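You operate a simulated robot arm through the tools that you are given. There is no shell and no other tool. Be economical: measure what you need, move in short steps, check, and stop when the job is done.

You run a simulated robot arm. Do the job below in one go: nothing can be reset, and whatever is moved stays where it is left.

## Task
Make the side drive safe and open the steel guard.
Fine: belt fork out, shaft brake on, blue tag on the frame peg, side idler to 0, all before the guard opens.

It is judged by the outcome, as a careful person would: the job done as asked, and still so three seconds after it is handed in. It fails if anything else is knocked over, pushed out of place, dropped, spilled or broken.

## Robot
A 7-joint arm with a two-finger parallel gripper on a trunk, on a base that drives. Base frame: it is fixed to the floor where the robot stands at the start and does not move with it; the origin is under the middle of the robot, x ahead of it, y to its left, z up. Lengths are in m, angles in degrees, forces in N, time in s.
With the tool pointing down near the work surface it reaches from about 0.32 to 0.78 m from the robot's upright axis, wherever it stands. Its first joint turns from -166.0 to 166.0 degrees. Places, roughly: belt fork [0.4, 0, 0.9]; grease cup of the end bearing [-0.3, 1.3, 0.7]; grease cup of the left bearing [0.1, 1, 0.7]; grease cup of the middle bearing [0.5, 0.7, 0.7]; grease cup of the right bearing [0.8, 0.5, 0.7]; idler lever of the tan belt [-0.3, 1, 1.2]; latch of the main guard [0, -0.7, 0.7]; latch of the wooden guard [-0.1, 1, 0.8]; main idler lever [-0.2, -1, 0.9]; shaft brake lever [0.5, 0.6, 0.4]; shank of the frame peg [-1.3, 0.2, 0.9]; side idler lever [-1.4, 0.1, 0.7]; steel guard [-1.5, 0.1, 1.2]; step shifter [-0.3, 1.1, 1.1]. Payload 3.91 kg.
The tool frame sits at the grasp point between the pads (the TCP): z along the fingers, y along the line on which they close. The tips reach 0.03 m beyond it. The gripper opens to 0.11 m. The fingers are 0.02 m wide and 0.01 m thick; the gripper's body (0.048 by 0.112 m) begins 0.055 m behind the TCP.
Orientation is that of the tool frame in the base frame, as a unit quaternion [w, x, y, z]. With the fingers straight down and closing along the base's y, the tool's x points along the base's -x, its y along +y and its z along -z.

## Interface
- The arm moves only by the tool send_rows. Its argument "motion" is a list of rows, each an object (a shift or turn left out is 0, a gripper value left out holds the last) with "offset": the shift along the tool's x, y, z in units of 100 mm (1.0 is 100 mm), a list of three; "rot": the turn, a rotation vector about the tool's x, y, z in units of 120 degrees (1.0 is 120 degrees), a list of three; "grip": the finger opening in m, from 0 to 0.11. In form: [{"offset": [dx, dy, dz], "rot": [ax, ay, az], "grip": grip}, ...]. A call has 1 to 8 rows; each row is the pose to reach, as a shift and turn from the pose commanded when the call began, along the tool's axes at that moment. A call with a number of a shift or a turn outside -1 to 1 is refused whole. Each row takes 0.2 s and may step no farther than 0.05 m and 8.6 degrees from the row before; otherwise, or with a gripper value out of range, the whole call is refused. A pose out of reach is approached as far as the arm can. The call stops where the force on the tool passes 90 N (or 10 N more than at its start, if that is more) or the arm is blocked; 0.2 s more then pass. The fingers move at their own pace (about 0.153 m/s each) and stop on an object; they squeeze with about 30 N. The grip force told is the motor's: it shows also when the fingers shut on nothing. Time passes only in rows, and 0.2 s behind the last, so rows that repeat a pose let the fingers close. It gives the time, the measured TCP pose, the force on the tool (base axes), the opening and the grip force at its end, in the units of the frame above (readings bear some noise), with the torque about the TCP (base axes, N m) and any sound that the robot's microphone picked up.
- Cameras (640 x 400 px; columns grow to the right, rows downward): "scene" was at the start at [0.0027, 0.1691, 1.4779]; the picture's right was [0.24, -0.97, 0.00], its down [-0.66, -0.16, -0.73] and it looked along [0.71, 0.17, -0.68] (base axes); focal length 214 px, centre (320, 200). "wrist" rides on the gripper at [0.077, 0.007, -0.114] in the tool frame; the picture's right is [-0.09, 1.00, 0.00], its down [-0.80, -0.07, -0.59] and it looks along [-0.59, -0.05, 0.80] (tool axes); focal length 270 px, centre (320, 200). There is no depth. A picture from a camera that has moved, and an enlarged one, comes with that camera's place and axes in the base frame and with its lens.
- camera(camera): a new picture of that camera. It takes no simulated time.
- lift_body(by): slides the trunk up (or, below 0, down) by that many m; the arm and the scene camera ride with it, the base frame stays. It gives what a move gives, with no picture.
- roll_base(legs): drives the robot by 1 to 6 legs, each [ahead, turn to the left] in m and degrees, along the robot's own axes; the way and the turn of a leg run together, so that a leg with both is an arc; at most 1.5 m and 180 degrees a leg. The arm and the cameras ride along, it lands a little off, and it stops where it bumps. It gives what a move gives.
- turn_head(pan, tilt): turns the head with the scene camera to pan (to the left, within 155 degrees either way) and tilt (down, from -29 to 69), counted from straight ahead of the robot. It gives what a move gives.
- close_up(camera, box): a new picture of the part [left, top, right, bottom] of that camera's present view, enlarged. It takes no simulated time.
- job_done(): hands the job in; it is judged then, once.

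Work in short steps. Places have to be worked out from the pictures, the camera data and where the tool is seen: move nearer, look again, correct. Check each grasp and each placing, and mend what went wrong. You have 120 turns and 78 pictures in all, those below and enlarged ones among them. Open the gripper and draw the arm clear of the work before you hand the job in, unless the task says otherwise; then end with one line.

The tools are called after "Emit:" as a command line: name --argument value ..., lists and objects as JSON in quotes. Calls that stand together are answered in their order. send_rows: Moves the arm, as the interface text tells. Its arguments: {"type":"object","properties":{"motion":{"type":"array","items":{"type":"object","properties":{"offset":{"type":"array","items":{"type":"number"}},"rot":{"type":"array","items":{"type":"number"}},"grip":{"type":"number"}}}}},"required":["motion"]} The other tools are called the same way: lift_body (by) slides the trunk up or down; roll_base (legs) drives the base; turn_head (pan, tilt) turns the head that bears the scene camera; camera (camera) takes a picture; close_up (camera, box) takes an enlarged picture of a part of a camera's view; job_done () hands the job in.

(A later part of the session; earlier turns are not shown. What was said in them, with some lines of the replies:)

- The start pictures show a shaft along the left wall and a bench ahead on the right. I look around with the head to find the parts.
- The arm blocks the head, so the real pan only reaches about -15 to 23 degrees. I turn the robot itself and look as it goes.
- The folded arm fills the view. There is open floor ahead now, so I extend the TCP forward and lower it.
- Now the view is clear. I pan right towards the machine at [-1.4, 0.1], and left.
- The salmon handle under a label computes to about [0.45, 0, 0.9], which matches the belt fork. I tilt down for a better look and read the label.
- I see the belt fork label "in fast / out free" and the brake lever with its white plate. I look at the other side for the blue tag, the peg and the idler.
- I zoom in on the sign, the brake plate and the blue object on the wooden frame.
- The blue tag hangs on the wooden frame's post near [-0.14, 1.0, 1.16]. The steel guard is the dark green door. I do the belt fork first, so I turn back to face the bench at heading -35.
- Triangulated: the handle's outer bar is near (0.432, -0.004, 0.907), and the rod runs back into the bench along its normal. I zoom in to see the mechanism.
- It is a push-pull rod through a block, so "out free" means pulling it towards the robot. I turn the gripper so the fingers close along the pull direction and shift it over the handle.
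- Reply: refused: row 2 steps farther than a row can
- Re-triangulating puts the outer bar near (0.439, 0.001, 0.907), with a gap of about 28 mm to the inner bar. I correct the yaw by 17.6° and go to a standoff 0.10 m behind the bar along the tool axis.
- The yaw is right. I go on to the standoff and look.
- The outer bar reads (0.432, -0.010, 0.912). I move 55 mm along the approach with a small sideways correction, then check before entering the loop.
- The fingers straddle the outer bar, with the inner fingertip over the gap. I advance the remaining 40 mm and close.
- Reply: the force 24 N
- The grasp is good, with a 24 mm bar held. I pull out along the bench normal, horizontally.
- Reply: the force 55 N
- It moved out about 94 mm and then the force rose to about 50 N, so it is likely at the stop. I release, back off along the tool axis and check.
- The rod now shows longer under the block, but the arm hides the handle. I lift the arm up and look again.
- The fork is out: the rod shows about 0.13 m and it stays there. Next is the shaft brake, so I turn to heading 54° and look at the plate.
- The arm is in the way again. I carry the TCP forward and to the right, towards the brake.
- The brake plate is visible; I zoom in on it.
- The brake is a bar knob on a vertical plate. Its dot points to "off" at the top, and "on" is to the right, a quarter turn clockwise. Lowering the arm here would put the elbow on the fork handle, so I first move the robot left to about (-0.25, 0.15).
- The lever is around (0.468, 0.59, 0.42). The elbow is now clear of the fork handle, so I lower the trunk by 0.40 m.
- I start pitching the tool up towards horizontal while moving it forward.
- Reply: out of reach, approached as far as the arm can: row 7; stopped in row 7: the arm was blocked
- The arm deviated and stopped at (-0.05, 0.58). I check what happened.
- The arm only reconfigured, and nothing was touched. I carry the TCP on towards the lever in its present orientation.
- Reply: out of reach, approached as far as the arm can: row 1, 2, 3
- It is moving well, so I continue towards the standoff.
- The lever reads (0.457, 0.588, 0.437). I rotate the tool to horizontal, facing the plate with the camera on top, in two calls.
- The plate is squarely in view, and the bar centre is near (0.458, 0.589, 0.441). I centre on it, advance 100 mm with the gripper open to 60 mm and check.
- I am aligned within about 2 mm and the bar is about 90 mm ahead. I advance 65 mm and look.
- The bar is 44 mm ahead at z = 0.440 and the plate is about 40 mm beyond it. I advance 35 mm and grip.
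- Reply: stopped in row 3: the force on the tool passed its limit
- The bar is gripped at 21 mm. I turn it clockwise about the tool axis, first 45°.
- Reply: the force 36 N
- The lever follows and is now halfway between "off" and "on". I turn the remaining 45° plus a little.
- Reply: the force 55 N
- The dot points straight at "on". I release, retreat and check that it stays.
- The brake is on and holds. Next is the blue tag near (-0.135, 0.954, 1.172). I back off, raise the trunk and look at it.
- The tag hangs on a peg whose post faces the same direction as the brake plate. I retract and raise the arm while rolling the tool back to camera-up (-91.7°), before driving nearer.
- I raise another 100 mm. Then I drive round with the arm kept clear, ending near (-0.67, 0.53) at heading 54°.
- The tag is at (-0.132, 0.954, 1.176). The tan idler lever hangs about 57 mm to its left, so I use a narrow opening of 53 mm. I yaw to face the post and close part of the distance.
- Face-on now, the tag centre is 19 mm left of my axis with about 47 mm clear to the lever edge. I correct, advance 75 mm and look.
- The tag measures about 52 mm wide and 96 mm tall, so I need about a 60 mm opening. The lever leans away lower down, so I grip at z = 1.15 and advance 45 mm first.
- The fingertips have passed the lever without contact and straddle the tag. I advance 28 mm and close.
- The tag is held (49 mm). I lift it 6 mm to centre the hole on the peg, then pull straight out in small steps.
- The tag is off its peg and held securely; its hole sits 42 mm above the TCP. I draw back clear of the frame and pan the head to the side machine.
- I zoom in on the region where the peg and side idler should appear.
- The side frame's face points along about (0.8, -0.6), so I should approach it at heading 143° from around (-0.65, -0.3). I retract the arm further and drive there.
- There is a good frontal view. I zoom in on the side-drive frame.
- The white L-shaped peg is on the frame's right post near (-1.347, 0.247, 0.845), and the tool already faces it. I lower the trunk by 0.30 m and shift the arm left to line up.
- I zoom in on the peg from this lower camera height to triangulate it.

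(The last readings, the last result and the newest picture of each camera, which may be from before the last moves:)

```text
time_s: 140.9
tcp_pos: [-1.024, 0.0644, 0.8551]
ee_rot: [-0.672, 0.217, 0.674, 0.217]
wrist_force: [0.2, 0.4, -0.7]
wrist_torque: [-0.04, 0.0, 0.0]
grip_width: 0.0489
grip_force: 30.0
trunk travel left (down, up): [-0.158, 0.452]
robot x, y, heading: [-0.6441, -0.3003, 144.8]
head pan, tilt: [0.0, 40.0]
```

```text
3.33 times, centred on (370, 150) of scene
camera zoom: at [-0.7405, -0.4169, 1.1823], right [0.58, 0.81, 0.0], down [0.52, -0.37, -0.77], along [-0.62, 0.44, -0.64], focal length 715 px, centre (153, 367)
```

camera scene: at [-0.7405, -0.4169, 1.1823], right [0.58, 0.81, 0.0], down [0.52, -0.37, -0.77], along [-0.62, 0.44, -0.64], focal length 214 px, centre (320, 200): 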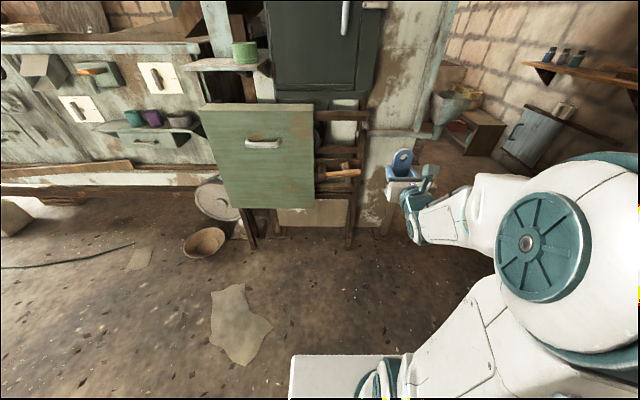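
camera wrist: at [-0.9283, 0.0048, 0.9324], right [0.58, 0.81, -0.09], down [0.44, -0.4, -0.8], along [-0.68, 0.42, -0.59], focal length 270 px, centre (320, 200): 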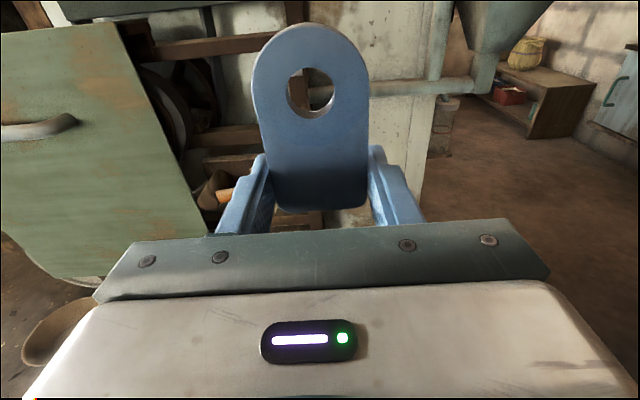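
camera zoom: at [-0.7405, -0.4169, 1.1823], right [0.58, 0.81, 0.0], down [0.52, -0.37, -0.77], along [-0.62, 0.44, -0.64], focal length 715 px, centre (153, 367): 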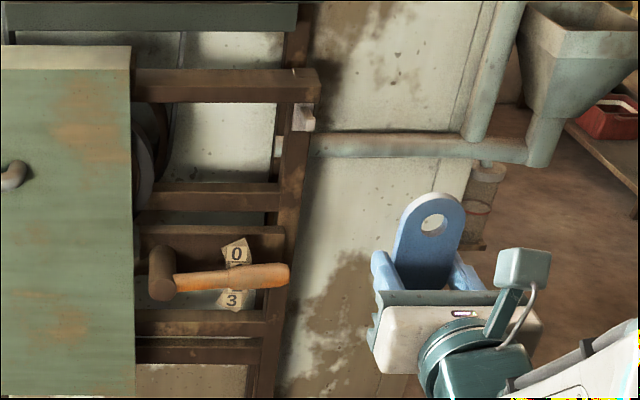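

The peg is at about (-1.337, 0.228, 0.857). The hole must move 43 mm left, 40 mm down and about 0.33 m forward. I approach most of the way.

Emit:
send_rows --motion '[{"offset": [-0.15, -0.15, 0.35]}, {"offset": [-0.3, -0.3, 0.7]}, {"offset": [-0.4, -0.43, 1.0]}]'

Emit:
send_rows --motion '[{"offset": [0, 0, 0.4]}, {"offset": [0, 0, 0.8]}, {"offset": [0, 0, 1.0]}]'

Emit:
send_rows --motion '[{"offset": [0, 0, 0.3]}, {"offset": [0, 0, 0.6]}]'

Emit:
camera --camera "wrist"

```text
time_s: 141.7
tcp_pos: [-1.1284, 0.0881, 0.8173]
ee_rot: [-0.672, 0.216, 0.674, 0.216]
wrist_force: [-0.2, 0.4, -0.2]
wrist_torque: [0.01, -0.02, 0.01]
grip_width: 0.0491
grip_force: 29.9
trunk travel left (down, up): [-0.158, 0.452]
robot x, y, heading: [-0.6465, -0.2957, 144.7]
head pan, tilt: [0.0, 40.0]
```

```text
time_s: 142.5
tcp_pos: [-1.2108, 0.1478, 0.8173]
ee_rot: [-0.672, 0.216, 0.675, 0.216]
wrist_force: [1.1, 0.5, 0.0]
wrist_torque: [0.02, -0.03, -0.01]
grip_width: 0.0491
grip_force: 30.0
trunk travel left (down, up): [-0.158, 0.452]
robot x, y, heading: [-0.645, -0.2972, 144.2]
head pan, tilt: [0.0, 40.0]
```

```text
time_s: 143.1
tcp_pos: [-1.2587, 0.1825, 0.8156]
ee_rot: [-0.673, 0.216, 0.674, 0.216]
wrist_force: [-0.2, 0.3, 0.2]
wrist_torque: [0.01, -0.02, -0.01]
grip_width: 0.0489
grip_force: 29.9
trunk travel left (down, up): [-0.158, 0.452]
robot x, y, heading: [-0.6443, -0.2997, 144.4]
head pan, tilt: [0.0, 40.0]
```

```text
11 pictures are left
camera wrist: at [-1.1631, 0.1231, 0.8926], right [0.58, 0.81, -0.09], down [0.44, -0.4, -0.8], along [-0.68, 0.43, -0.59], focal length 270 px, centre (320, 200)
```

wrist: 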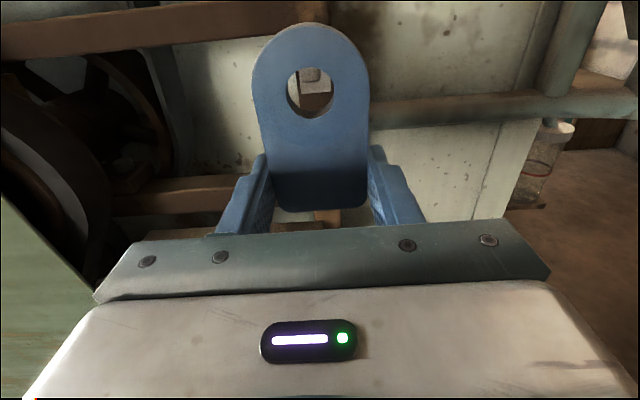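

The peg shows through the hole. I estimate the hole is about 8 mm high and 2 mm right, so I correct, advance 45 mm and look closely.

Emit:
send_rows --motion '[{"offset": [-0.08, -0.02, 0.2]}, {"offset": [-0.08, -0.02, 0.45]}]'

Emit:
close_up --camera "wrist" --box '[230, 20, 390, 120]'

```text
time_s: 143.7
tcp_pos: [-1.2946, 0.2072, 0.8082]
ee_rot: [-0.672, 0.217, 0.674, 0.216]
wrist_force: [10.7, -7.0, -2.8]
wrist_torque: [0.46, 0.58, -0.01]
grip_width: 0.0493
grip_force: 29.8
trunk travel left (down, up): [-0.158, 0.452]
robot x, y, heading: [-0.646, -0.2969, 144.4]
head pan, tilt: [0.0, 40.0]
```

```text
4.00 times, centred on (310, 70) of wrist
camera zoom: at [-1.1999, 0.1472, 0.8843], right [0.58, 0.81, -0.09], down [0.44, -0.41, -0.8], along [-0.68, 0.42, -0.59], focal length 1081 px, centre (360, 720)
```

zoom: 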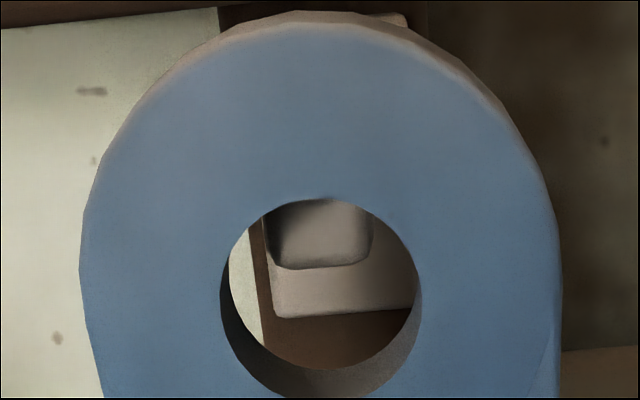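

The tag touched the peg tip because the hole is now about 5 mm low; sideways it is centred. I back off 8 mm, raise 5 mm and check again.

Emit:
send_rows --motion '[{"offset": [0, 0, -0.08]}, {"offset": [0.05, 0, -0.08]}, {"offset": [0.05, 0, 0.03]}]'

Emit:
close_up --camera "wrist" --box '[230, 20, 390, 120]'

```text
time_s: 144.5
tcp_pos: [-1.2972, 0.2089, 0.8141]
ee_rot: [-0.673, 0.216, 0.674, 0.216]
wrist_force: [10.9, -8.3, -2.5]
wrist_torque: [0.46, 0.58, 0.03]
grip_width: 0.0493
grip_force: 30.7
trunk travel left (down, up): [-0.158, 0.452]
robot x, y, heading: [-0.6465, -0.3011, 144.7]
head pan, tilt: [0.0, 40.0]
```

```text
4.00 times, centred on (310, 70) of wrist
camera zoom: at [-1.2024, 0.1489, 0.8897], right [0.58, 0.81, -0.09], down [0.44, -0.41, -0.8], along [-0.68, 0.42, -0.59], focal length 1081 px, centre (360, 720)
```

zoom: 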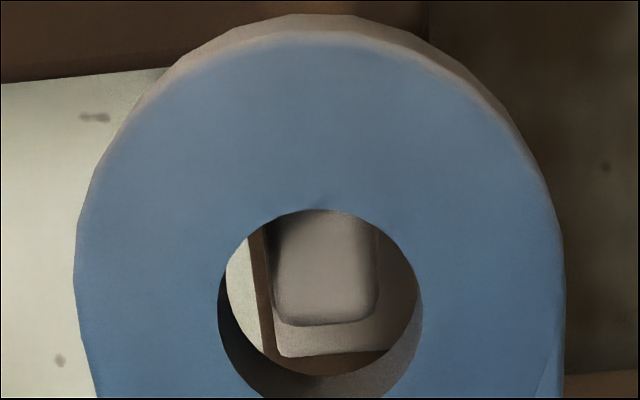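

The peg tip is taller than wide and its top is still just hidden by the hole's upper edge. I raise 2.5 mm more and try again.

Emit:
send_rows --motion '[{"offset": [0, 0, -0.12]}, {"offset": [0.025, 0.004, -0.12]}, {"offset": [0.025, 0.004, -0.02]}, {"offset": [0.025, 0.004, 0.06]}]'

```text
time_s: 145.5
tcp_pos: [-1.3038, 0.2124, 0.8146]
ee_rot: [-0.672, 0.216, 0.675, 0.216]
wrist_force: [0.3, -0.1, 0.5]
wrist_torque: [0.01, -0.02, 0.0]
grip_width: 0.0491
grip_force: 30.2
trunk travel left (down, up): [-0.158, 0.452]
robot x, y, heading: [-0.6444, -0.2952, 144.4]
head pan, tilt: [0.0, 40.0]
```

No force now, and I am 7 mm beyond the earlier contact, so the hole is over the tip. I advance further in small steps.

Emit:
send_rows --motion '[{"offset": [0, 0, 0.08]}, {"offset": [0, 0, 0.15]}]'

Emit:
camera --camera "wrist"

```text
time_s: 146.1
tcp_pos: [-1.3162, 0.2208, 0.8148]
ee_rot: [-0.672, 0.217, 0.674, 0.216]
wrist_force: [-0.5, -0.6, -0.4]
wrist_torque: [0.03, -0.04, -0.02]
grip_width: 0.049
grip_force: 30.1
trunk travel left (down, up): [-0.158, 0.452]
robot x, y, heading: [-0.6467, -0.2972, 144.6]
head pan, tilt: [0.0, 40.0]
```

```text
8 pictures are left
camera wrist: at [-1.2208, 0.1611, 0.8912], right [0.58, 0.81, -0.09], down [0.44, -0.4, -0.8], along [-0.68, 0.42, -0.6], focal length 270 px, centre (320, 200)
```

wrist: 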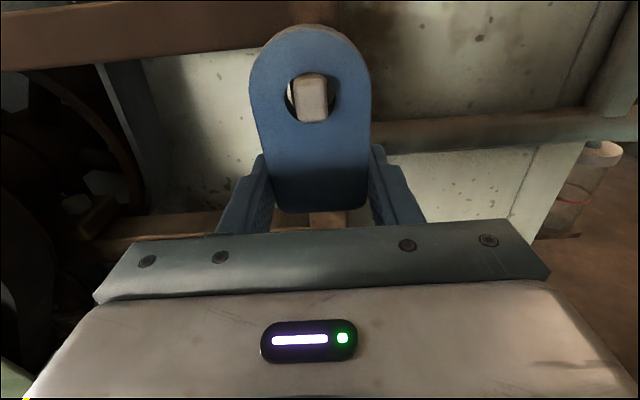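

The peg now pokes through the hole, almost as it did on the first post. I advance 8 mm more and lower the tag to rest on the shank.

Emit:
send_rows --motion '[{"offset": [0, 0, 0.08]}, {"offset": [-0.03, 0, 0.08]}, {"offset": [-0.06, 0, 0.08]}]'

```text
time_s: 146.9
tcp_pos: [-1.3231, 0.2254, 0.8097]
ee_rot: [-0.673, 0.215, 0.674, 0.216]
wrist_force: [-0.4, 1.3, 4.1]
wrist_torque: [-0.01, -0.1, -0.02]
grip_width: 0.0491
grip_force: 29.2
trunk travel left (down, up): [-0.158, 0.452]
robot x, y, heading: [-0.6431, -0.2972, 144.5]
head pan, tilt: [0.0, 40.0]
```

An upward 4 N shows the tag resting on the peg. I open just enough and withdraw straight back.

Emit:
send_rows --motion '[{"grip": 0.062}, {"grip": 0.062}, {"offset": [0, 0, -0.2]}, {"offset": [0, 0, -0.6]}, {"offset": [0, 0, -0.9]}]'

Emit:
camera --camera "wrist"

```text
time_s: 148.1
tcp_pos: [-1.2489, 0.173, 0.8089]
ee_rot: [-0.672, 0.216, 0.674, 0.216]
wrist_force: [0.5, -0.8, -0.3]
wrist_torque: [-0.02, 0.0, 0.0]
grip_width: 0.0617
grip_force: 0.1
trunk travel left (down, up): [-0.158, 0.452]
robot x, y, heading: [-0.6432, -0.2993, 144.5]
head pan, tilt: [0.0, 40.0]
```

```text
7 pictures are left
camera wrist: at [-1.1538, 0.1133, 0.886], right [0.58, 0.81, -0.09], down [0.44, -0.4, -0.8], along [-0.68, 0.42, -0.59], focal length 270 px, centre (320, 200)
```

wrist: 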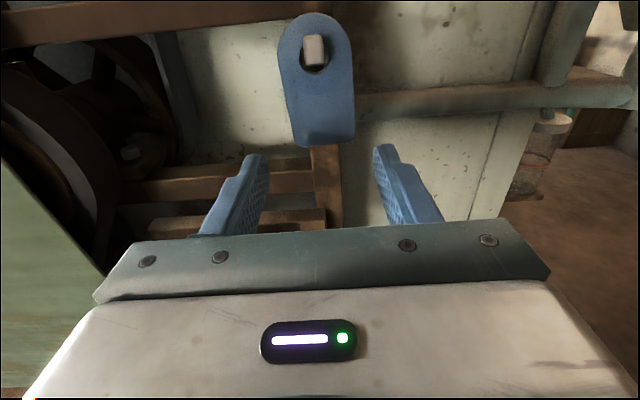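

The blue tag hangs on the frame peg. Next is the side idler: I retreat 100 mm while rolling the gripper 90° so it closes vertically, then lower the trunk to lever height, z ≈ 0.685.

Emit:
send_rows --motion '[{"offset": [0, 0, -0.3], "rot": [0, 0, 0.0625]}, {"offset": [0, 0, -0.6], "rot": [0, 0, 0.125]}, {"offset": [0, 0, -0.9], "rot": [0, 0, 0.1875]}, {"offset": [0, 0, -1.0], "rot": [0, 0, 0.25]}, {"offset": [0, 0, -1.0], "rot": [0, 0, 0.3125]}, {"offset": [0, 0, -1.0], "rot": [0, 0, 0.375]}]'

Emit:
send_rows --motion '[{"rot": [0, 0, 0.0625]}, {"rot": [0, 0, 0.125]}, {"rot": [0, 0, 0.1875]}, {"rot": [0, 0, 0.25]}, {"rot": [0, 0, 0.3125]}, {"rot": [0, 0, 0.375]}]'

Emit:
lift_body --by -0.12

```text
time_s: 149.5
tcp_pos: [-1.1689, 0.114, 0.81]
ee_rot: [0.704, -0.457, -0.541, 0.059]
wrist_force: [-0.3, 0.0, -0.5]
wrist_torque: [0.01, 0.0, 0.02]
grip_width: 0.0621
grip_force: 0.0
trunk travel left (down, up): [-0.158, 0.452]
robot x, y, heading: [-0.6422, -0.2983, 144.5]
head pan, tilt: [0.0, 40.0]
```

```text
time_s: 150.9
tcp_pos: [-1.1683, 0.1152, 0.8097]
ee_rot: [-0.628, 0.63, 0.323, -0.323]
wrist_force: [-0.3, -1.0, -0.4]
wrist_torque: [0.0, -0.01, 0.04]
grip_width: 0.0623
grip_force: 0.1
trunk travel left (down, up): [-0.158, 0.452]
robot x, y, heading: [-0.6446, -0.3025, 144.7]
head pan, tilt: [0.0, 40.0]
```

```text
time_s: 152.4
tcp_pos: [-1.1684, 0.1148, 0.6891]
ee_rot: [-0.628, 0.63, 0.323, -0.323]
wrist_force: [-0.3, 0.2, 0.6]
wrist_torque: [-0.01, -0.02, -0.02]
grip_width: 0.0618
grip_force: 0.1
trunk travel left (down, up): [-0.038, 0.572]
robot x, y, heading: [-0.6442, -0.2989, 144.7]
head pan, tilt: [0.0, 40.0]
```

I shift 55 mm left and take a wrist picture of the lever and its dial.

Emit:
send_rows --motion '[{"offset": [-0.3, 0, 0]}, {"offset": [-0.55, 0, 0]}]'

Emit:
camera --camera "wrist"

```text
time_s: 153.0
tcp_pos: [-1.2001, 0.0695, 0.6894]
ee_rot: [-0.628, 0.63, 0.324, -0.323]
wrist_force: [-1.3, 0.3, 0.2]
wrist_torque: [0.0, -0.03, 0.03]
grip_width: 0.062
grip_force: 0.1
trunk travel left (down, up): [-0.038, 0.572]
robot x, y, heading: [-0.6433, -0.2998, 144.5]
head pan, tilt: [0.0, 40.0]
```

```text
6 pictures are left
camera wrist: at [-1.0642, 0.067, 0.6824], right [-0.05, -0.07, -1.0], down [0.02, -1.0, 0.07], along [-1.0, -0.01, 0.05], focal length 270 px, centre (320, 200)
```

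wrist: 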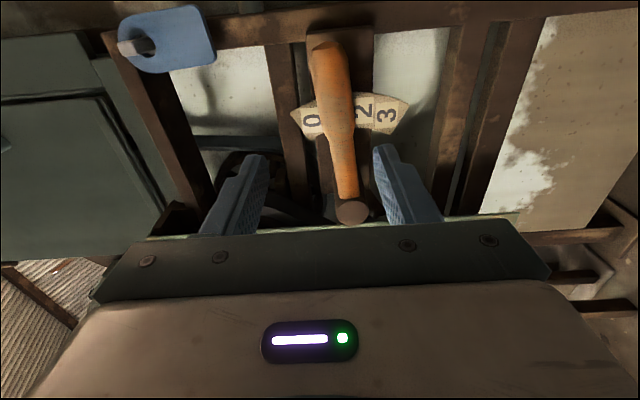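

The dial reads 0-1-2-3, with the lever at 1 (0 is hidden behind no handle, one step up, about 16°). I move in to grip the handle near its end, clear of the dial.

Emit:
send_rows --motion '[{"offset": [0.25, 0.1, 0.2], "grip": 0.06}, {"offset": [0.25, 0.1, 0.6]}, {"offset": [0.25, 0.1, 1.0]}]'

Emit:
send_rows --motion '[{"offset": [0, 0, 0.1]}, {"offset": [0, 0, 0.1], "grip": 0.0}, {"offset": [0, 0, 0.1], "grip": 0.0}, {"offset": [0, 0, 0.1], "grip": 0.0}]'

```text
time_s: 153.8
tcp_pos: [-1.2664, 0.1483, 0.6804]
ee_rot: [-0.628, 0.629, 0.324, -0.324]
wrist_force: [0.5, 0.3, 0.1]
wrist_torque: [0.0, 0.01, 0.0]
grip_width: 0.0599
grip_force: 0.0
trunk travel left (down, up): [-0.038, 0.572]
robot x, y, heading: [-0.6439, -0.298, 144.5]
head pan, tilt: [0.0, 40.0]
```

```text
time_s: 154.8
tcp_pos: [-1.2744, 0.1544, 0.6789]
ee_rot: [-0.627, 0.631, 0.325, -0.322]
wrist_force: [1.6, -1.8, -6.8]
wrist_torque: [0.62, -0.68, 0.08]
grip_width: 0.0336
grip_force: 45.5
trunk travel left (down, up): [-0.038, 0.572]
robot x, y, heading: [-0.6471, -0.297, 144.6]
head pan, tilt: [0.0, 40.0]
```

The handle is gripped (34 mm). I raise it along its arc by 16° while turning the tool with it.

Emit:
send_rows --motion '[{"offset": [-0.01, -0.095, 0], "rot": [0, 0, -0.033]}, {"offset": [-0.029, -0.189, 0], "rot": [0, 0, -0.067]}, {"offset": [-0.053, -0.28, 0], "rot": [0, 0, -0.1]}, {"offset": [-0.083, -0.372, 0], "rot": [0, 0, -0.133]}, {"offset": [-0.083, -0.372, 0], "rot": [0, 0, -0.133]}]'

Emit:
camera --camera "wrist"

```text
time_s: 156.0
tcp_pos: [-1.2796, 0.1479, 0.713]
ee_rot: [0.665, -0.581, -0.41, 0.23]
wrist_force: [11.8, -7.2, -23.8]
wrist_torque: [0.23, -0.8, -0.37]
grip_width: 0.0327
grip_force: 44.9
trunk travel left (down, up): [-0.038, 0.572]
robot x, y, heading: [-0.6432, -0.301, 144.5]
head pan, tilt: [0.0, 40.0]
```

```text
5 pictures are left
camera wrist: at [-1.1439, 0.1446, 0.7274], right [0.12, 0.15, -0.98], down [0.02, -0.99, -0.15], along [-0.99, -0.01, -0.12], focal length 270 px, centre (320, 200)
```

wrist: 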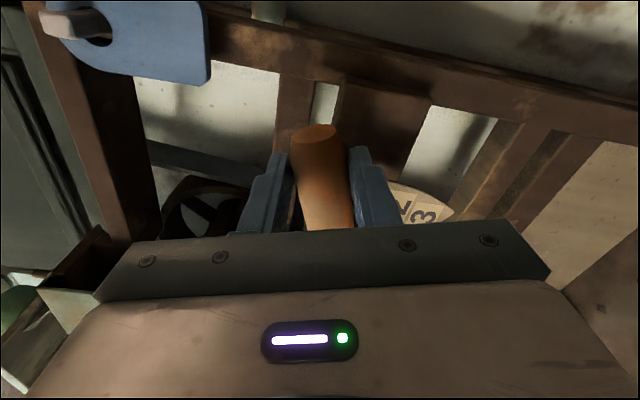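

The lever has risen about 14.5° and resists with 24 N. I nudge it slightly further to see whether it is at the end stop.

Emit:
send_rows --motion '[{"offset": [-0.01, -0.05, 0], "rot": [0, 0, -0.015]}, {"offset": [-0.025, -0.09, 0], "rot": [0, 0, -0.03]}, {"offset": [-0.025, -0.09, 0], "rot": [0, 0, -0.03]}]'

```text
time_s: 156.8
tcp_pos: [-1.2813, 0.1474, 0.7123]
ee_rot: [0.666, -0.575, -0.429, 0.204]
wrist_force: [18.2, 6.6, -44.8]
wrist_torque: [-0.15, -0.89, -0.37]
grip_width: 0.0316
grip_force: 45.3
trunk travel left (down, up): [-0.038, 0.572]
robot x, y, heading: [-0.6456, -0.2965, 144.2]
head pan, tilt: [0.0, 40.0]
```

It did not move while the force rose to 45 N, so it is at its end stop, the 0 end. I relax, release, retreat and look.

Emit:
send_rows --motion '[{"offset": [0.02, 0.08, 0], "grip": 0.07}, {"offset": [0.02, 0.08, 0], "grip": 0.07}, {"offset": [0.02, 0.08, -0.45]}, {"offset": [0.02, 0.08, -0.95]}]'

Emit:
camera --camera "wrist"

```text
time_s: 157.8
tcp_pos: [-1.2021, 0.0904, 0.7187]
ee_rot: [0.674, -0.566, -0.426, 0.211]
wrist_force: [-0.6, -0.2, -0.3]
wrist_torque: [0.0, 0.03, -0.01]
grip_width: 0.0699
grip_force: 0.0
trunk travel left (down, up): [-0.038, 0.572]
robot x, y, heading: [-0.6448, -0.2986, 144.6]
head pan, tilt: [0.0, 40.0]
```

```text
4 pictures are left
camera wrist: at [-1.0673, 0.0865, 0.7373], right [0.15, 0.2, -0.97], down [0.03, -0.98, -0.2], along [-0.99, 0.0, -0.15], focal length 270 px, centre (320, 200)
```

wrist: 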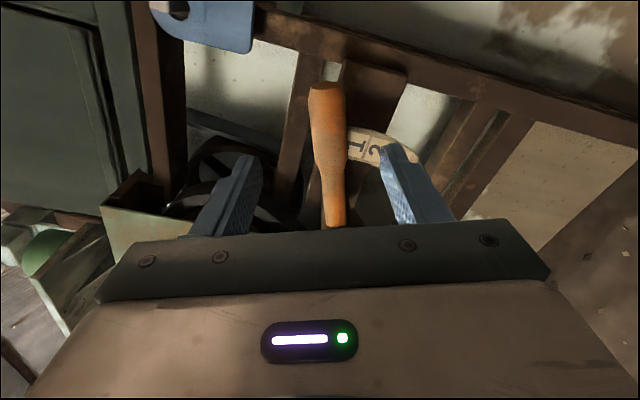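

The handle now covers 0, with 1 and 2 beside it, so the idler is at 0. All four conditions are met. Now the guard: I raise the trunk 0.50 m to its latch height and level the gripper.

Emit:
lift_body --by 0.5

Emit:
send_rows --motion '[{"rot": [0, 0, 0.055]}, {"rot": [0, 0, 0.11]}, {"rot": [0, 0, 0.163]}]'

Emit:
send_rows --motion '[{"offset": [0.28, 0, 0], "grip": 0.05}, {"offset": [0.28, 0, 0.3]}]'

Emit:
camera --camera "wrist"

```text
refused: 0.5 is not a number from -0.4 to 0.4
```

```text
time_s: 158.6
tcp_pos: [-1.2027, 0.0916, 0.7179]
ee_rot: [-0.628, 0.63, 0.323, -0.324]
wrist_force: [-0.3, -0.3, 0.5]
wrist_torque: [0.03, 0.0, -0.02]
grip_width: 0.07
grip_force: 0.0
trunk travel left (down, up): [-0.038, 0.572]
robot x, y, heading: [-0.6465, -0.299, 144.8]
head pan, tilt: [0.0, 40.0]
```

```text
time_s: 159.2
tcp_pos: [-1.2106, 0.1334, 0.7186]
ee_rot: [-0.628, 0.629, 0.323, -0.323]
wrist_force: [-0.1, 0.4, 0.3]
wrist_torque: [0.0, 0.02, 0.0]
grip_width: 0.0502
grip_force: 0.1
trunk travel left (down, up): [-0.038, 0.572]
robot x, y, heading: [-0.6459, -0.2977, 144.3]
head pan, tilt: [0.0, 40.0]
```

```text
3 pictures are left
camera wrist: at [-1.0746, 0.1297, 0.7114], right [-0.05, -0.07, -1.0], down [0.02, -1.0, 0.07], along [-1.0, -0.01, 0.05], focal length 270 px, centre (320, 200)
```

wrist: 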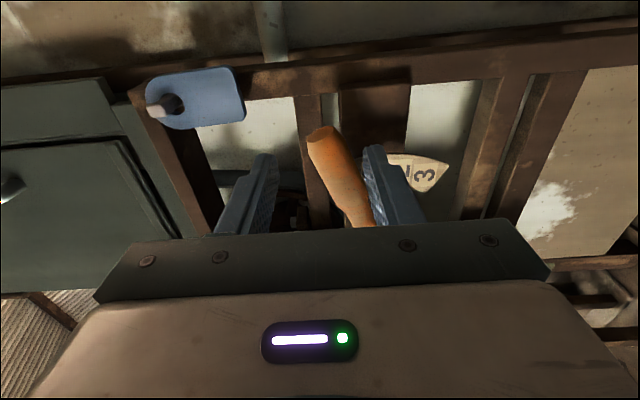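

The 0.5 m lift was refused (0.4 max), so that last shift happened low, but nothing was touched. I back off 40 mm and raise in two lifts.

Emit:
send_rows --motion '[{"offset": [0, 0, -0.4]}]'

Emit:
lift_body --by 0.4

Emit:
lift_body --by 0.1

Emit:
camera --camera "wrist"

```text
time_s: 159.6
tcp_pos: [-1.1786, 0.1086, 0.7183]
ee_rot: [-0.627, 0.631, 0.324, -0.322]
wrist_force: [-0.1, 0.0, -0.1]
wrist_torque: [0.02, 0.01, -0.03]
grip_width: 0.0501
grip_force: 0.0
trunk travel left (down, up): [-0.038, 0.572]
robot x, y, heading: [-0.6443, -0.2988, 144.7]
head pan, tilt: [0.0, 40.0]
```

```text
time_s: 163.4
tcp_pos: [-1.1769, 0.1089, 1.1179]
ee_rot: [-0.628, 0.631, 0.323, -0.323]
wrist_force: [-1.3, 0.1, 0.0]
wrist_torque: [0.02, 0.02, -0.01]
grip_width: 0.0502
grip_force: 0.1
trunk travel left (down, up): [-0.438, 0.172]
robot x, y, heading: [-0.647, -0.2981, 144.4]
head pan, tilt: [0.0, 40.0]
```

```text
time_s: 164.7
tcp_pos: [-1.1782, 0.1086, 1.2188]
ee_rot: [-0.628, 0.63, 0.324, -0.323]
wrist_force: [-0.3, 0.5, -0.6]
wrist_torque: [-0.03, 0.01, 0.0]
grip_width: 0.05
grip_force: 0.1
trunk travel left (down, up): [-0.538, 0.072]
robot x, y, heading: [-0.6512, -0.3012, 144.3]
head pan, tilt: [0.0, 40.0]
```

```text
2 pictures are left
camera wrist: at [-1.0417, 0.1067, 1.2109], right [-0.05, -0.07, -1.0], down [0.02, -1.0, 0.07], along [-1.0, -0.01, 0.05], focal length 270 px, centre (320, 200)
```

wrist: 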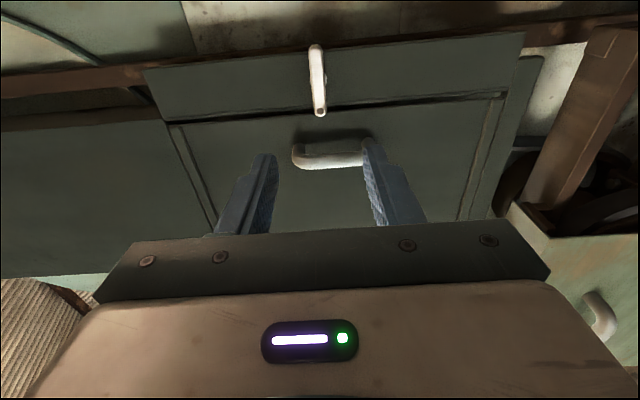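

The latch is a bar on the strip beside the door, about 78 mm long, centred at q ≈ -0.593 and z ≈ 1.219. Its dotted end overlaps the door edge, and I am aligned with it. I advance 0.2 m.

Emit:
send_rows --motion '[{"offset": [0, 0, 0.4]}, {"offset": [0, 0, 0.8]}, {"offset": [0, 0, 1.0]}]'

Emit:
send_rows --motion '[{"offset": [0, 0, 0.4]}, {"offset": [0, 0, 0.7]}, {"offset": [0, 0, 0.9]}, {"offset": [0, 0, 1.0]}]'

Emit:
send_rows --motion '[{"offset": [0, 0, 0.06]}, {"offset": [0, 0, 0.12]}, {"offset": [0, 0, 0.12], "grip": 0}, {"offset": [0, 0, 0.12], "grip": 0}, {"offset": [0, 0, 0.12], "grip": 0}]'

```text
time_s: 165.5
tcp_pos: [-1.2615, 0.1694, 1.2189]
ee_rot: [-0.628, 0.63, 0.323, -0.323]
wrist_force: [0.8, -0.7, -0.3]
wrist_torque: [0.02, 0.0, -0.01]
grip_width: 0.0501
grip_force: 0.1
trunk travel left (down, up): [-0.538, 0.072]
robot x, y, heading: [-0.6458, -0.2991, 144.3]
head pan, tilt: [0.0, 40.0]
```

```text
time_s: 166.5
tcp_pos: [-1.342, 0.2269, 1.2165]
ee_rot: [-0.628, 0.63, 0.324, -0.323]
wrist_force: [-0.4, 0.0, -0.8]
wrist_torque: [-0.01, 0.01, -0.01]
grip_width: 0.05
grip_force: 0.1
trunk travel left (down, up): [-0.538, 0.072]
robot x, y, heading: [-0.6489, -0.3018, 144.7]
head pan, tilt: [0.0, 40.0]
```

```text
time_s: 167.7
tcp_pos: [-1.3506, 0.2324, 1.2203]
ee_rot: [0.63, -0.628, -0.322, 0.324]
wrist_force: [-9.4, 6.4, 13.4]
wrist_torque: [0.05, 0.14, -0.58]
grip_width: 0.0169
grip_force: 44.8
trunk travel left (down, up): [-0.538, 0.072]
robot x, y, heading: [-0.6468, -0.2996, 144.6]
head pan, tilt: [0.0, 40.0]
```

The latch bar is gripped (17 mm). I test-turn it 15° counter-clockwise and read the reaction.

Emit:
send_rows --motion '[{"rot": [0, 0, -0.0625]}, {"rot": [0, 0, -0.125]}]'

```text
time_s: 168.3
tcp_pos: [-1.3493, 0.2343, 1.2195]
ee_rot: [0.667, -0.581, -0.402, 0.238]
wrist_force: [-11.3, 9.3, 20.3]
wrist_torque: [-0.98, 1.11, -0.55]
grip_width: 0.0225
grip_force: 44.7
trunk travel left (down, up): [-0.538, 0.072]
robot x, y, heading: [-0.6439, -0.2971, 144.3]
head pan, tilt: [0.0, 40.0]
```

The opening grew from 17 to 22 mm and the torque built up, so the bar did not follow: it is stopped in that direction. I turn back and try clockwise.

Emit:
send_rows --motion '[{"rot": [0, 0, 0.0625]}, {"rot": [0, 0, 0.125]}, {"rot": [0, 0, 0.1875]}, {"rot": [0, 0, 0.25]}]'

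```text
time_s: 169.3
tcp_pos: [-1.3504, 0.2328, 1.2198]
ee_rot: [-0.581, 0.665, 0.238, -0.403]
wrist_force: [-8.0, 8.4, 20.1]
wrist_torque: [0.55, 0.85, 1.14]
grip_width: 0.0168
grip_force: 45.0
trunk travel left (down, up): [-0.538, 0.072]
robot x, y, heading: [-0.6449, -0.2989, 144.7]
head pan, tilt: [0.0, 40.0]
```

Clockwise the bar follows (the width stays 17 mm). I continue turning.

Emit:
send_rows --motion '[{"rot": [0, 0, 0.0625]}, {"rot": [0, 0, 0.125]}, {"rot": [0, 0, 0.1875]}, {"rot": [0, 0, 0.25]}, {"rot": [0, 0, 0.3125]}]'

```text
time_s: 170.5
tcp_pos: [-1.3517, 0.2324, 1.2181]
ee_rot: [-0.42, 0.708, 0.011, -0.568]
wrist_force: [-5.2, 2.8, 11.5]
wrist_torque: [1.0, 1.39, 0.24]
grip_width: 0.0168
grip_force: 45.2
trunk travel left (down, up): [-0.538, 0.072]
robot x, y, heading: [-0.6402, -0.2936, 144.3]
head pan, tilt: [0.0, 40.0]
```

It turns freely about its centre. I finish the quarter turn.

Emit:
send_rows --motion '[{"rot": [0, 0, 0.0625]}, {"rot": [0, 0, 0.125]}, {"rot": [0, 0, 0.1875]}, {"rot": [0, 0, 0.25]}, {"rot": [0, 0, 0.3125]}]'

```text
time_s: 171.7
tcp_pos: [-1.352, 0.2305, 1.2165]
ee_rot: [-0.214, 0.676, -0.216, -0.671]
wrist_force: [-5.0, -10.1, 2.0]
wrist_torque: [0.73, 0.9, -0.39]
grip_width: 0.0169
grip_force: 45.2
trunk travel left (down, up): [-0.538, 0.072]
robot x, y, heading: [-0.6444, -0.3008, 144.7]
head pan, tilt: [0.0, 40.0]
```

The latch bar is vertical and clear of the door. I release, retreat and move 93 mm left to the door handle (q ≈ -0.688, z ≈ 1.209).

Emit:
send_rows --motion '[{"grip": 0.06}, {"grip": 0.06}, {"offset": [0, 0, -0.45]}, {"offset": [0, 0, -0.9]}, {"offset": [0.03, 0.45, -0.9]}, {"offset": [0.07, 0.93, -0.9]}]'

Emit:
camera --camera "wrist"

```text
time_s: 173.1
tcp_pos: [-1.3316, 0.1038, 1.2107]
ee_rot: [-0.217, 0.674, -0.216, -0.672]
wrist_force: [-0.6, -0.5, -0.4]
wrist_torque: [-0.01, 0.01, -0.06]
grip_width: 0.06
grip_force: 0.0
trunk travel left (down, up): [-0.538, 0.072]
robot x, y, heading: [-0.6443, -0.2992, 144.7]
head pan, tilt: [0.0, 40.0]
```

```text
1 pictures are left
camera wrist: at [-1.2437, 0.0326, 1.1333], right [-0.58, -0.81, 0.09], down [0.52, -0.29, 0.8], along [-0.63, 0.51, 0.59], focal length 270 px, centre (320, 200)
```

wrist: 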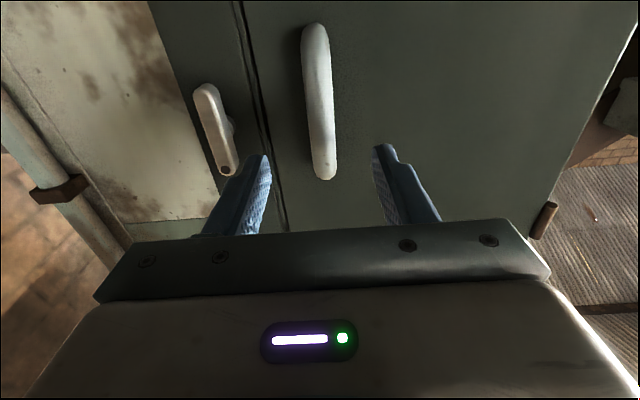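

The latch now stands vertical, clear of the door gap, and the handle lies centred between the fingers. I advance 90 mm and grip it.

Emit:
send_rows --motion '[{"offset": [0.05, 0, 0.4]}, {"offset": [0.05, 0, 0.75]}, {"offset": [0.05, 0, 0.9]}, {"offset": [0.05, 0, 0.9], "grip": 0}, {"offset": [0.05, 0, 0.9], "grip": 0}, {"offset": [0.05, 0, 0.9], "grip": 0}]'

```text
time_s: 174.5
tcp_pos: [-1.4068, 0.1552, 1.2047]
ee_rot: [-0.215, 0.676, -0.215, -0.671]
wrist_force: [-4.6, -7.1, -1.6]
wrist_torque: [-0.52, -0.24, 0.08]
grip_width: 0.0194
grip_force: 45.2
trunk travel left (down, up): [-0.538, 0.072]
robot x, y, heading: [-0.6441, -0.2973, 145.0]
head pan, tilt: [0.0, 40.0]
```

The handle is gripped (19 mm). I pull the door open along its hinge arc, the first 22°.

Emit:
send_rows --motion '[{"offset": [0, 0.02, -0.18], "rot": [0.033, 0, 0]}, {"offset": [0, 0.068, -0.363], "rot": [0.067, 0, 0]}, {"offset": [0, 0.12, -0.54], "rot": [0.1, 0, 0]}, {"offset": [0, 0.185, -0.713], "rot": [0.133, 0, 0]}, {"offset": [0, 0.304, -0.963], "rot": [0.183, 0, 0]}]'

```text
time_s: 175.7
tcp_pos: [-1.3504, 0.0728, 1.2043]
ee_rot: [-0.341, 0.622, -0.338, -0.618]
wrist_force: [-23.5, -10.6, 0.0]
wrist_torque: [-0.23, 0.4, 0.0]
grip_width: 0.0197
grip_force: 44.7
trunk travel left (down, up): [-0.538, 0.072]
robot x, y, heading: [-0.6475, -0.2989, 144.6]
head pan, tilt: [0.0, 40.0]
```

The door follows with modest force, pulling slightly left, so the hinge is a bit nearer than I assumed. I continue with a slightly tighter arc.

Emit:
send_rows --motion '[{"offset": [0, 0.05, -0.17], "rot": [0.033, 0, 0]}, {"offset": [0, 0.105, -0.33], "rot": [0.067, 0, 0]}, {"offset": [0, 0.16, -0.49], "rot": [0.1, 0, 0]}, {"offset": [0, 0.23, -0.65], "rot": [0.133, 0, 0]}, {"offset": [0, 0.35, -0.87], "rot": [0.183, 0, 0]}]'

```text
time_s: 176.9
tcp_pos: [-1.3305, -0.0157, 1.203]
ee_rot: [-0.454, 0.545, -0.452, -0.541]
wrist_force: [-21.6, -1.7, 0.1]
wrist_torque: [0.38, 0.64, 0.02]
grip_width: 0.0196
grip_force: 44.7
trunk travel left (down, up): [-0.538, 0.072]
robot x, y, heading: [-0.6461, -0.296, 144.7]
head pan, tilt: [0.0, 40.0]
```

The three points fit a hinge radius of about 0.25 m. I pull the next 22°.

Emit:
send_rows --motion '[{"offset": [0, 0.05, -0.18], "rot": [0.033, 0, 0]}, {"offset": [0, 0.105, -0.35], "rot": [0.067, 0, 0]}, {"offset": [0, 0.165, -0.52], "rot": [0.1, 0, 0]}, {"offset": [0, 0.235, -0.68], "rot": [0.133, 0, 0]}, {"offset": [0, 0.35, -0.9], "rot": [0.183, 0, 0]}]'

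```text
time_s: 178.1
tcp_pos: [-1.3464, -0.1139, 1.2036]
ee_rot: [0.549, -0.45, 0.546, 0.446]
wrist_force: [11.9, -7.0, -22.8]
wrist_torque: [0.66, 0.4, 0.26]
grip_width: 0.0197
grip_force: 45.3
trunk travel left (down, up): [-0.538, 0.072]
robot x, y, heading: [-0.6478, -0.2972, 144.4]
head pan, tilt: [0.0, 40.0]
```

The door is at about 66°. I pull one more part-arc of 18°, watching the reach.

Emit:
send_rows --motion '[{"offset": [0, 0.04, -0.18], "rot": [0.033, 0, 0]}, {"offset": [0, 0.09, -0.35], "rot": [0.067, 0, 0]}, {"offset": [0, 0.15, -0.52], "rot": [0.1, 0, 0]}, {"offset": [0, 0.23, -0.73], "rot": [0.15, 0, 0]}]'

```text
time_s: 178.9
tcp_pos: [-1.3585, -0.1453, 1.1895]
ee_rot: [0.571, -0.422, 0.581, 0.398]
wrist_force: [-53.0, 27.6, 2.0]
wrist_torque: [-0.82, 1.29, -0.11]
grip_width: 0.02
grip_force: 44.8
out of reach, approached as far as the arm can: row 2, 3
trunk travel left (down, up): [-0.538, 0.072]
robot x, y, heading: [-0.6492, -0.298, 143.8]
head pan, tilt: [0.0, 40.0]
stopped in row 3: the force on the tool passed its limit (the readings are from after the stop); the commanded pose is now the measured one
```

The arm is at its reach with the door about 73° open. I release the handle and draw back gently along the tool axis.

Emit:
send_rows --motion '[{"grip": 0.07}, {"grip": 0.07}, {"grip": 0.07}]'

Emit:
send_rows --motion '[{"offset": [0, 0, -0.2]}, {"offset": [0, 0, -0.4]}, {"offset": [0, 0, -0.6]}, {"offset": [0, 0, -0.8]}]'

```text
time_s: 179.7
tcp_pos: [-1.3487, -0.1513, 1.1929]
ee_rot: [0.572, -0.418, 0.583, 0.398]
wrist_force: [0.2, -0.4, 0.1]
wrist_torque: [0.03, -0.01, -0.03]
grip_width: 0.0698
grip_force: 0.1
trunk travel left (down, up): [-0.538, 0.072]
robot x, y, heading: [-0.6511, -0.2992, 144.0]
head pan, tilt: [0.0, 40.0]
```

```text
time_s: 180.7
tcp_pos: [-1.3446, -0.1983, 1.1816]
ee_rot: [0.571, -0.42, 0.582, 0.398]
wrist_force: [-33.2, 21.6, 9.4]
wrist_torque: [0.77, 0.67, 0.72]
grip_width: 0.0888
grip_force: 18.7
out of reach, approached as far as the arm can: row 1, 2, 3, 4
trunk travel left (down, up): [-0.538, 0.072]
robot x, y, heading: [-0.6473, -0.3005, 143.7]
head pan, tilt: [0.0, 40.0]
```

The retreat was limited by reach and one finger is dragging on the handle. I open the gripper fully, then drive the base 50 mm forward, which relieves it and regains reach.

Emit:
send_rows --motion '[{"grip": 0.11}, {"grip": 0.11}]'

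Emit:
roll_base --legs '[[0.04, 0]]'

```text
time_s: 181.3
tcp_pos: [-1.3379, -0.202, 1.1838]
ee_rot: [0.572, -0.418, 0.584, 0.396]
wrist_force: [0.2, -0.3, 0.1]
wrist_torque: [-0.01, 0.02, 0.0]
grip_width: 0.1098
grip_force: 0.0
trunk travel left (down, up): [-0.538, 0.072]
robot x, y, heading: [-0.6463, -0.3005, 144.3]
head pan, tilt: [0.0, 40.0]
```

```text
time_s: 182.2
tcp_pos: [-1.3719, -0.1802, 1.1843]
ee_rot: [0.571, -0.419, 0.583, 0.397]
wrist_force: [-0.3, 0.6, 0.3]
wrist_torque: [0.04, -0.03, -0.04]
grip_width: 0.1098
grip_force: 0.0
trunk travel left (down, up): [-0.538, 0.072]
robot x, y, heading: [-0.679, -0.2754, 144.4]
head pan, tilt: [0.0, 40.0]
```

It is free, with no force. The handle geometry suggests the door is about 85° open. I retreat along the tool axis in a small step.

Emit:
send_rows --motion '[{"offset": [0, 0, -0.15]}, {"offset": [0, 0, -0.3]}]'

```text
time_s: 182.8
tcp_pos: [-1.3716, -0.1934, 1.182]
ee_rot: [0.571, -0.42, 0.583, 0.397]
wrist_force: [-0.8, -0.5, 1.0]
wrist_torque: [-0.01, 0.0, -0.03]
grip_width: 0.11
grip_force: 0.1
out of reach, approached as far as the arm can: row 1, 2
trunk travel left (down, up): [-0.538, 0.072]
robot x, y, heading: [-0.6799, -0.2745, 143.8]
head pan, tilt: [0.0, 40.0]
```

The arm is at a joint limit, but turning the base left swings the gripper almost straight back off the handle. I turn 7°.

Emit:
roll_base --legs '[[0, 7]]'

```text
time_s: 183.8
tcp_pos: [-1.3762, -0.2783, 1.182]
ee_rot: [0.546, -0.454, 0.557, 0.431]
wrist_force: [-0.1, 0.2, -0.4]
wrist_torque: [0.02, -0.02, -0.03]
grip_width: 0.11
grip_force: 0.1
trunk travel left (down, up): [-0.538, 0.072]
robot x, y, heading: [-0.6791, -0.2752, 151.1]
head pan, tilt: [0.0, 40.0]
```

It is clear of the handle with no force. I turn a little more, reverse the base and use the last picture to check the whole result.

Emit:
roll_base --legs '[[0, 8], [-0.25, 0]]'

Emit:
turn_head --pan -12 --tilt 28

Emit:
camera --camera "scene"

```text
time_s: 186.2
tcp_pos: [-1.1387, -0.4664, 1.1831]
ee_rot: [0.515, -0.492, 0.523, 0.468]
wrist_force: [-0.2, -0.2, 1.0]
wrist_torque: [0.0, 0.02, 0.03]
grip_width: 0.1102
grip_force: 0.1
trunk travel left (down, up): [-0.538, 0.072]
robot x, y, heading: [-0.4493, -0.3546, 158.8]
head pan, tilt: [0.0, 40.0]
```

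```text
time_s: 186.9
tcp_pos: [-1.1386, -0.4657, 1.1821]
ee_rot: [0.515, -0.492, 0.523, 0.468]
wrist_force: [0.3, -1.2, 0.5]
wrist_torque: [0.03, 0.05, 0.0]
grip_width: 0.1104
grip_force: 0.0
trunk travel left (down, up): [-0.538, 0.072]
robot x, y, heading: [-0.4442, -0.3627, 159.2]
head pan, tilt: [-12.0, 28.0]
```

```text
0 pictures are left
camera scene: at [-0.5086, -0.4817, 1.5807], right [0.54, 0.84, 0.0], down [0.4, -0.25, -0.88], along [-0.74, 0.48, -0.47], focal length 214 px, centre (320, 200)
```

scene: 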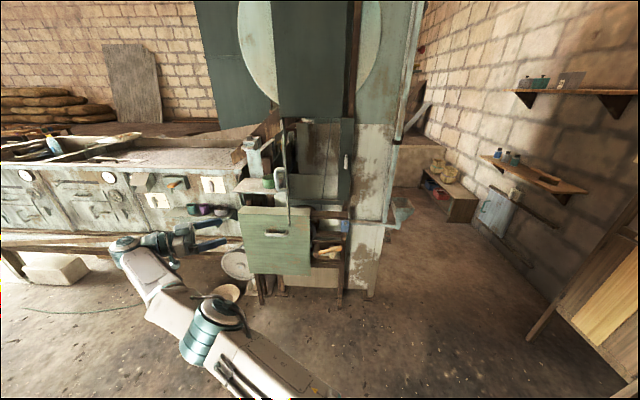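

The last picture shows the steel guard open about 90°, seen edge-on, with the latch upright, the blue tag on its peg and nothing knocked over. The gripper is open and clear, so I hand the job in.

Emit:
job_done

```text
The job is handed in.
```

The side drive is made safe and the steel guard is open: belt fork out, shaft brake on, blue tag on the frame peg and side idler at 0, all done before I opened the guard about 90°.
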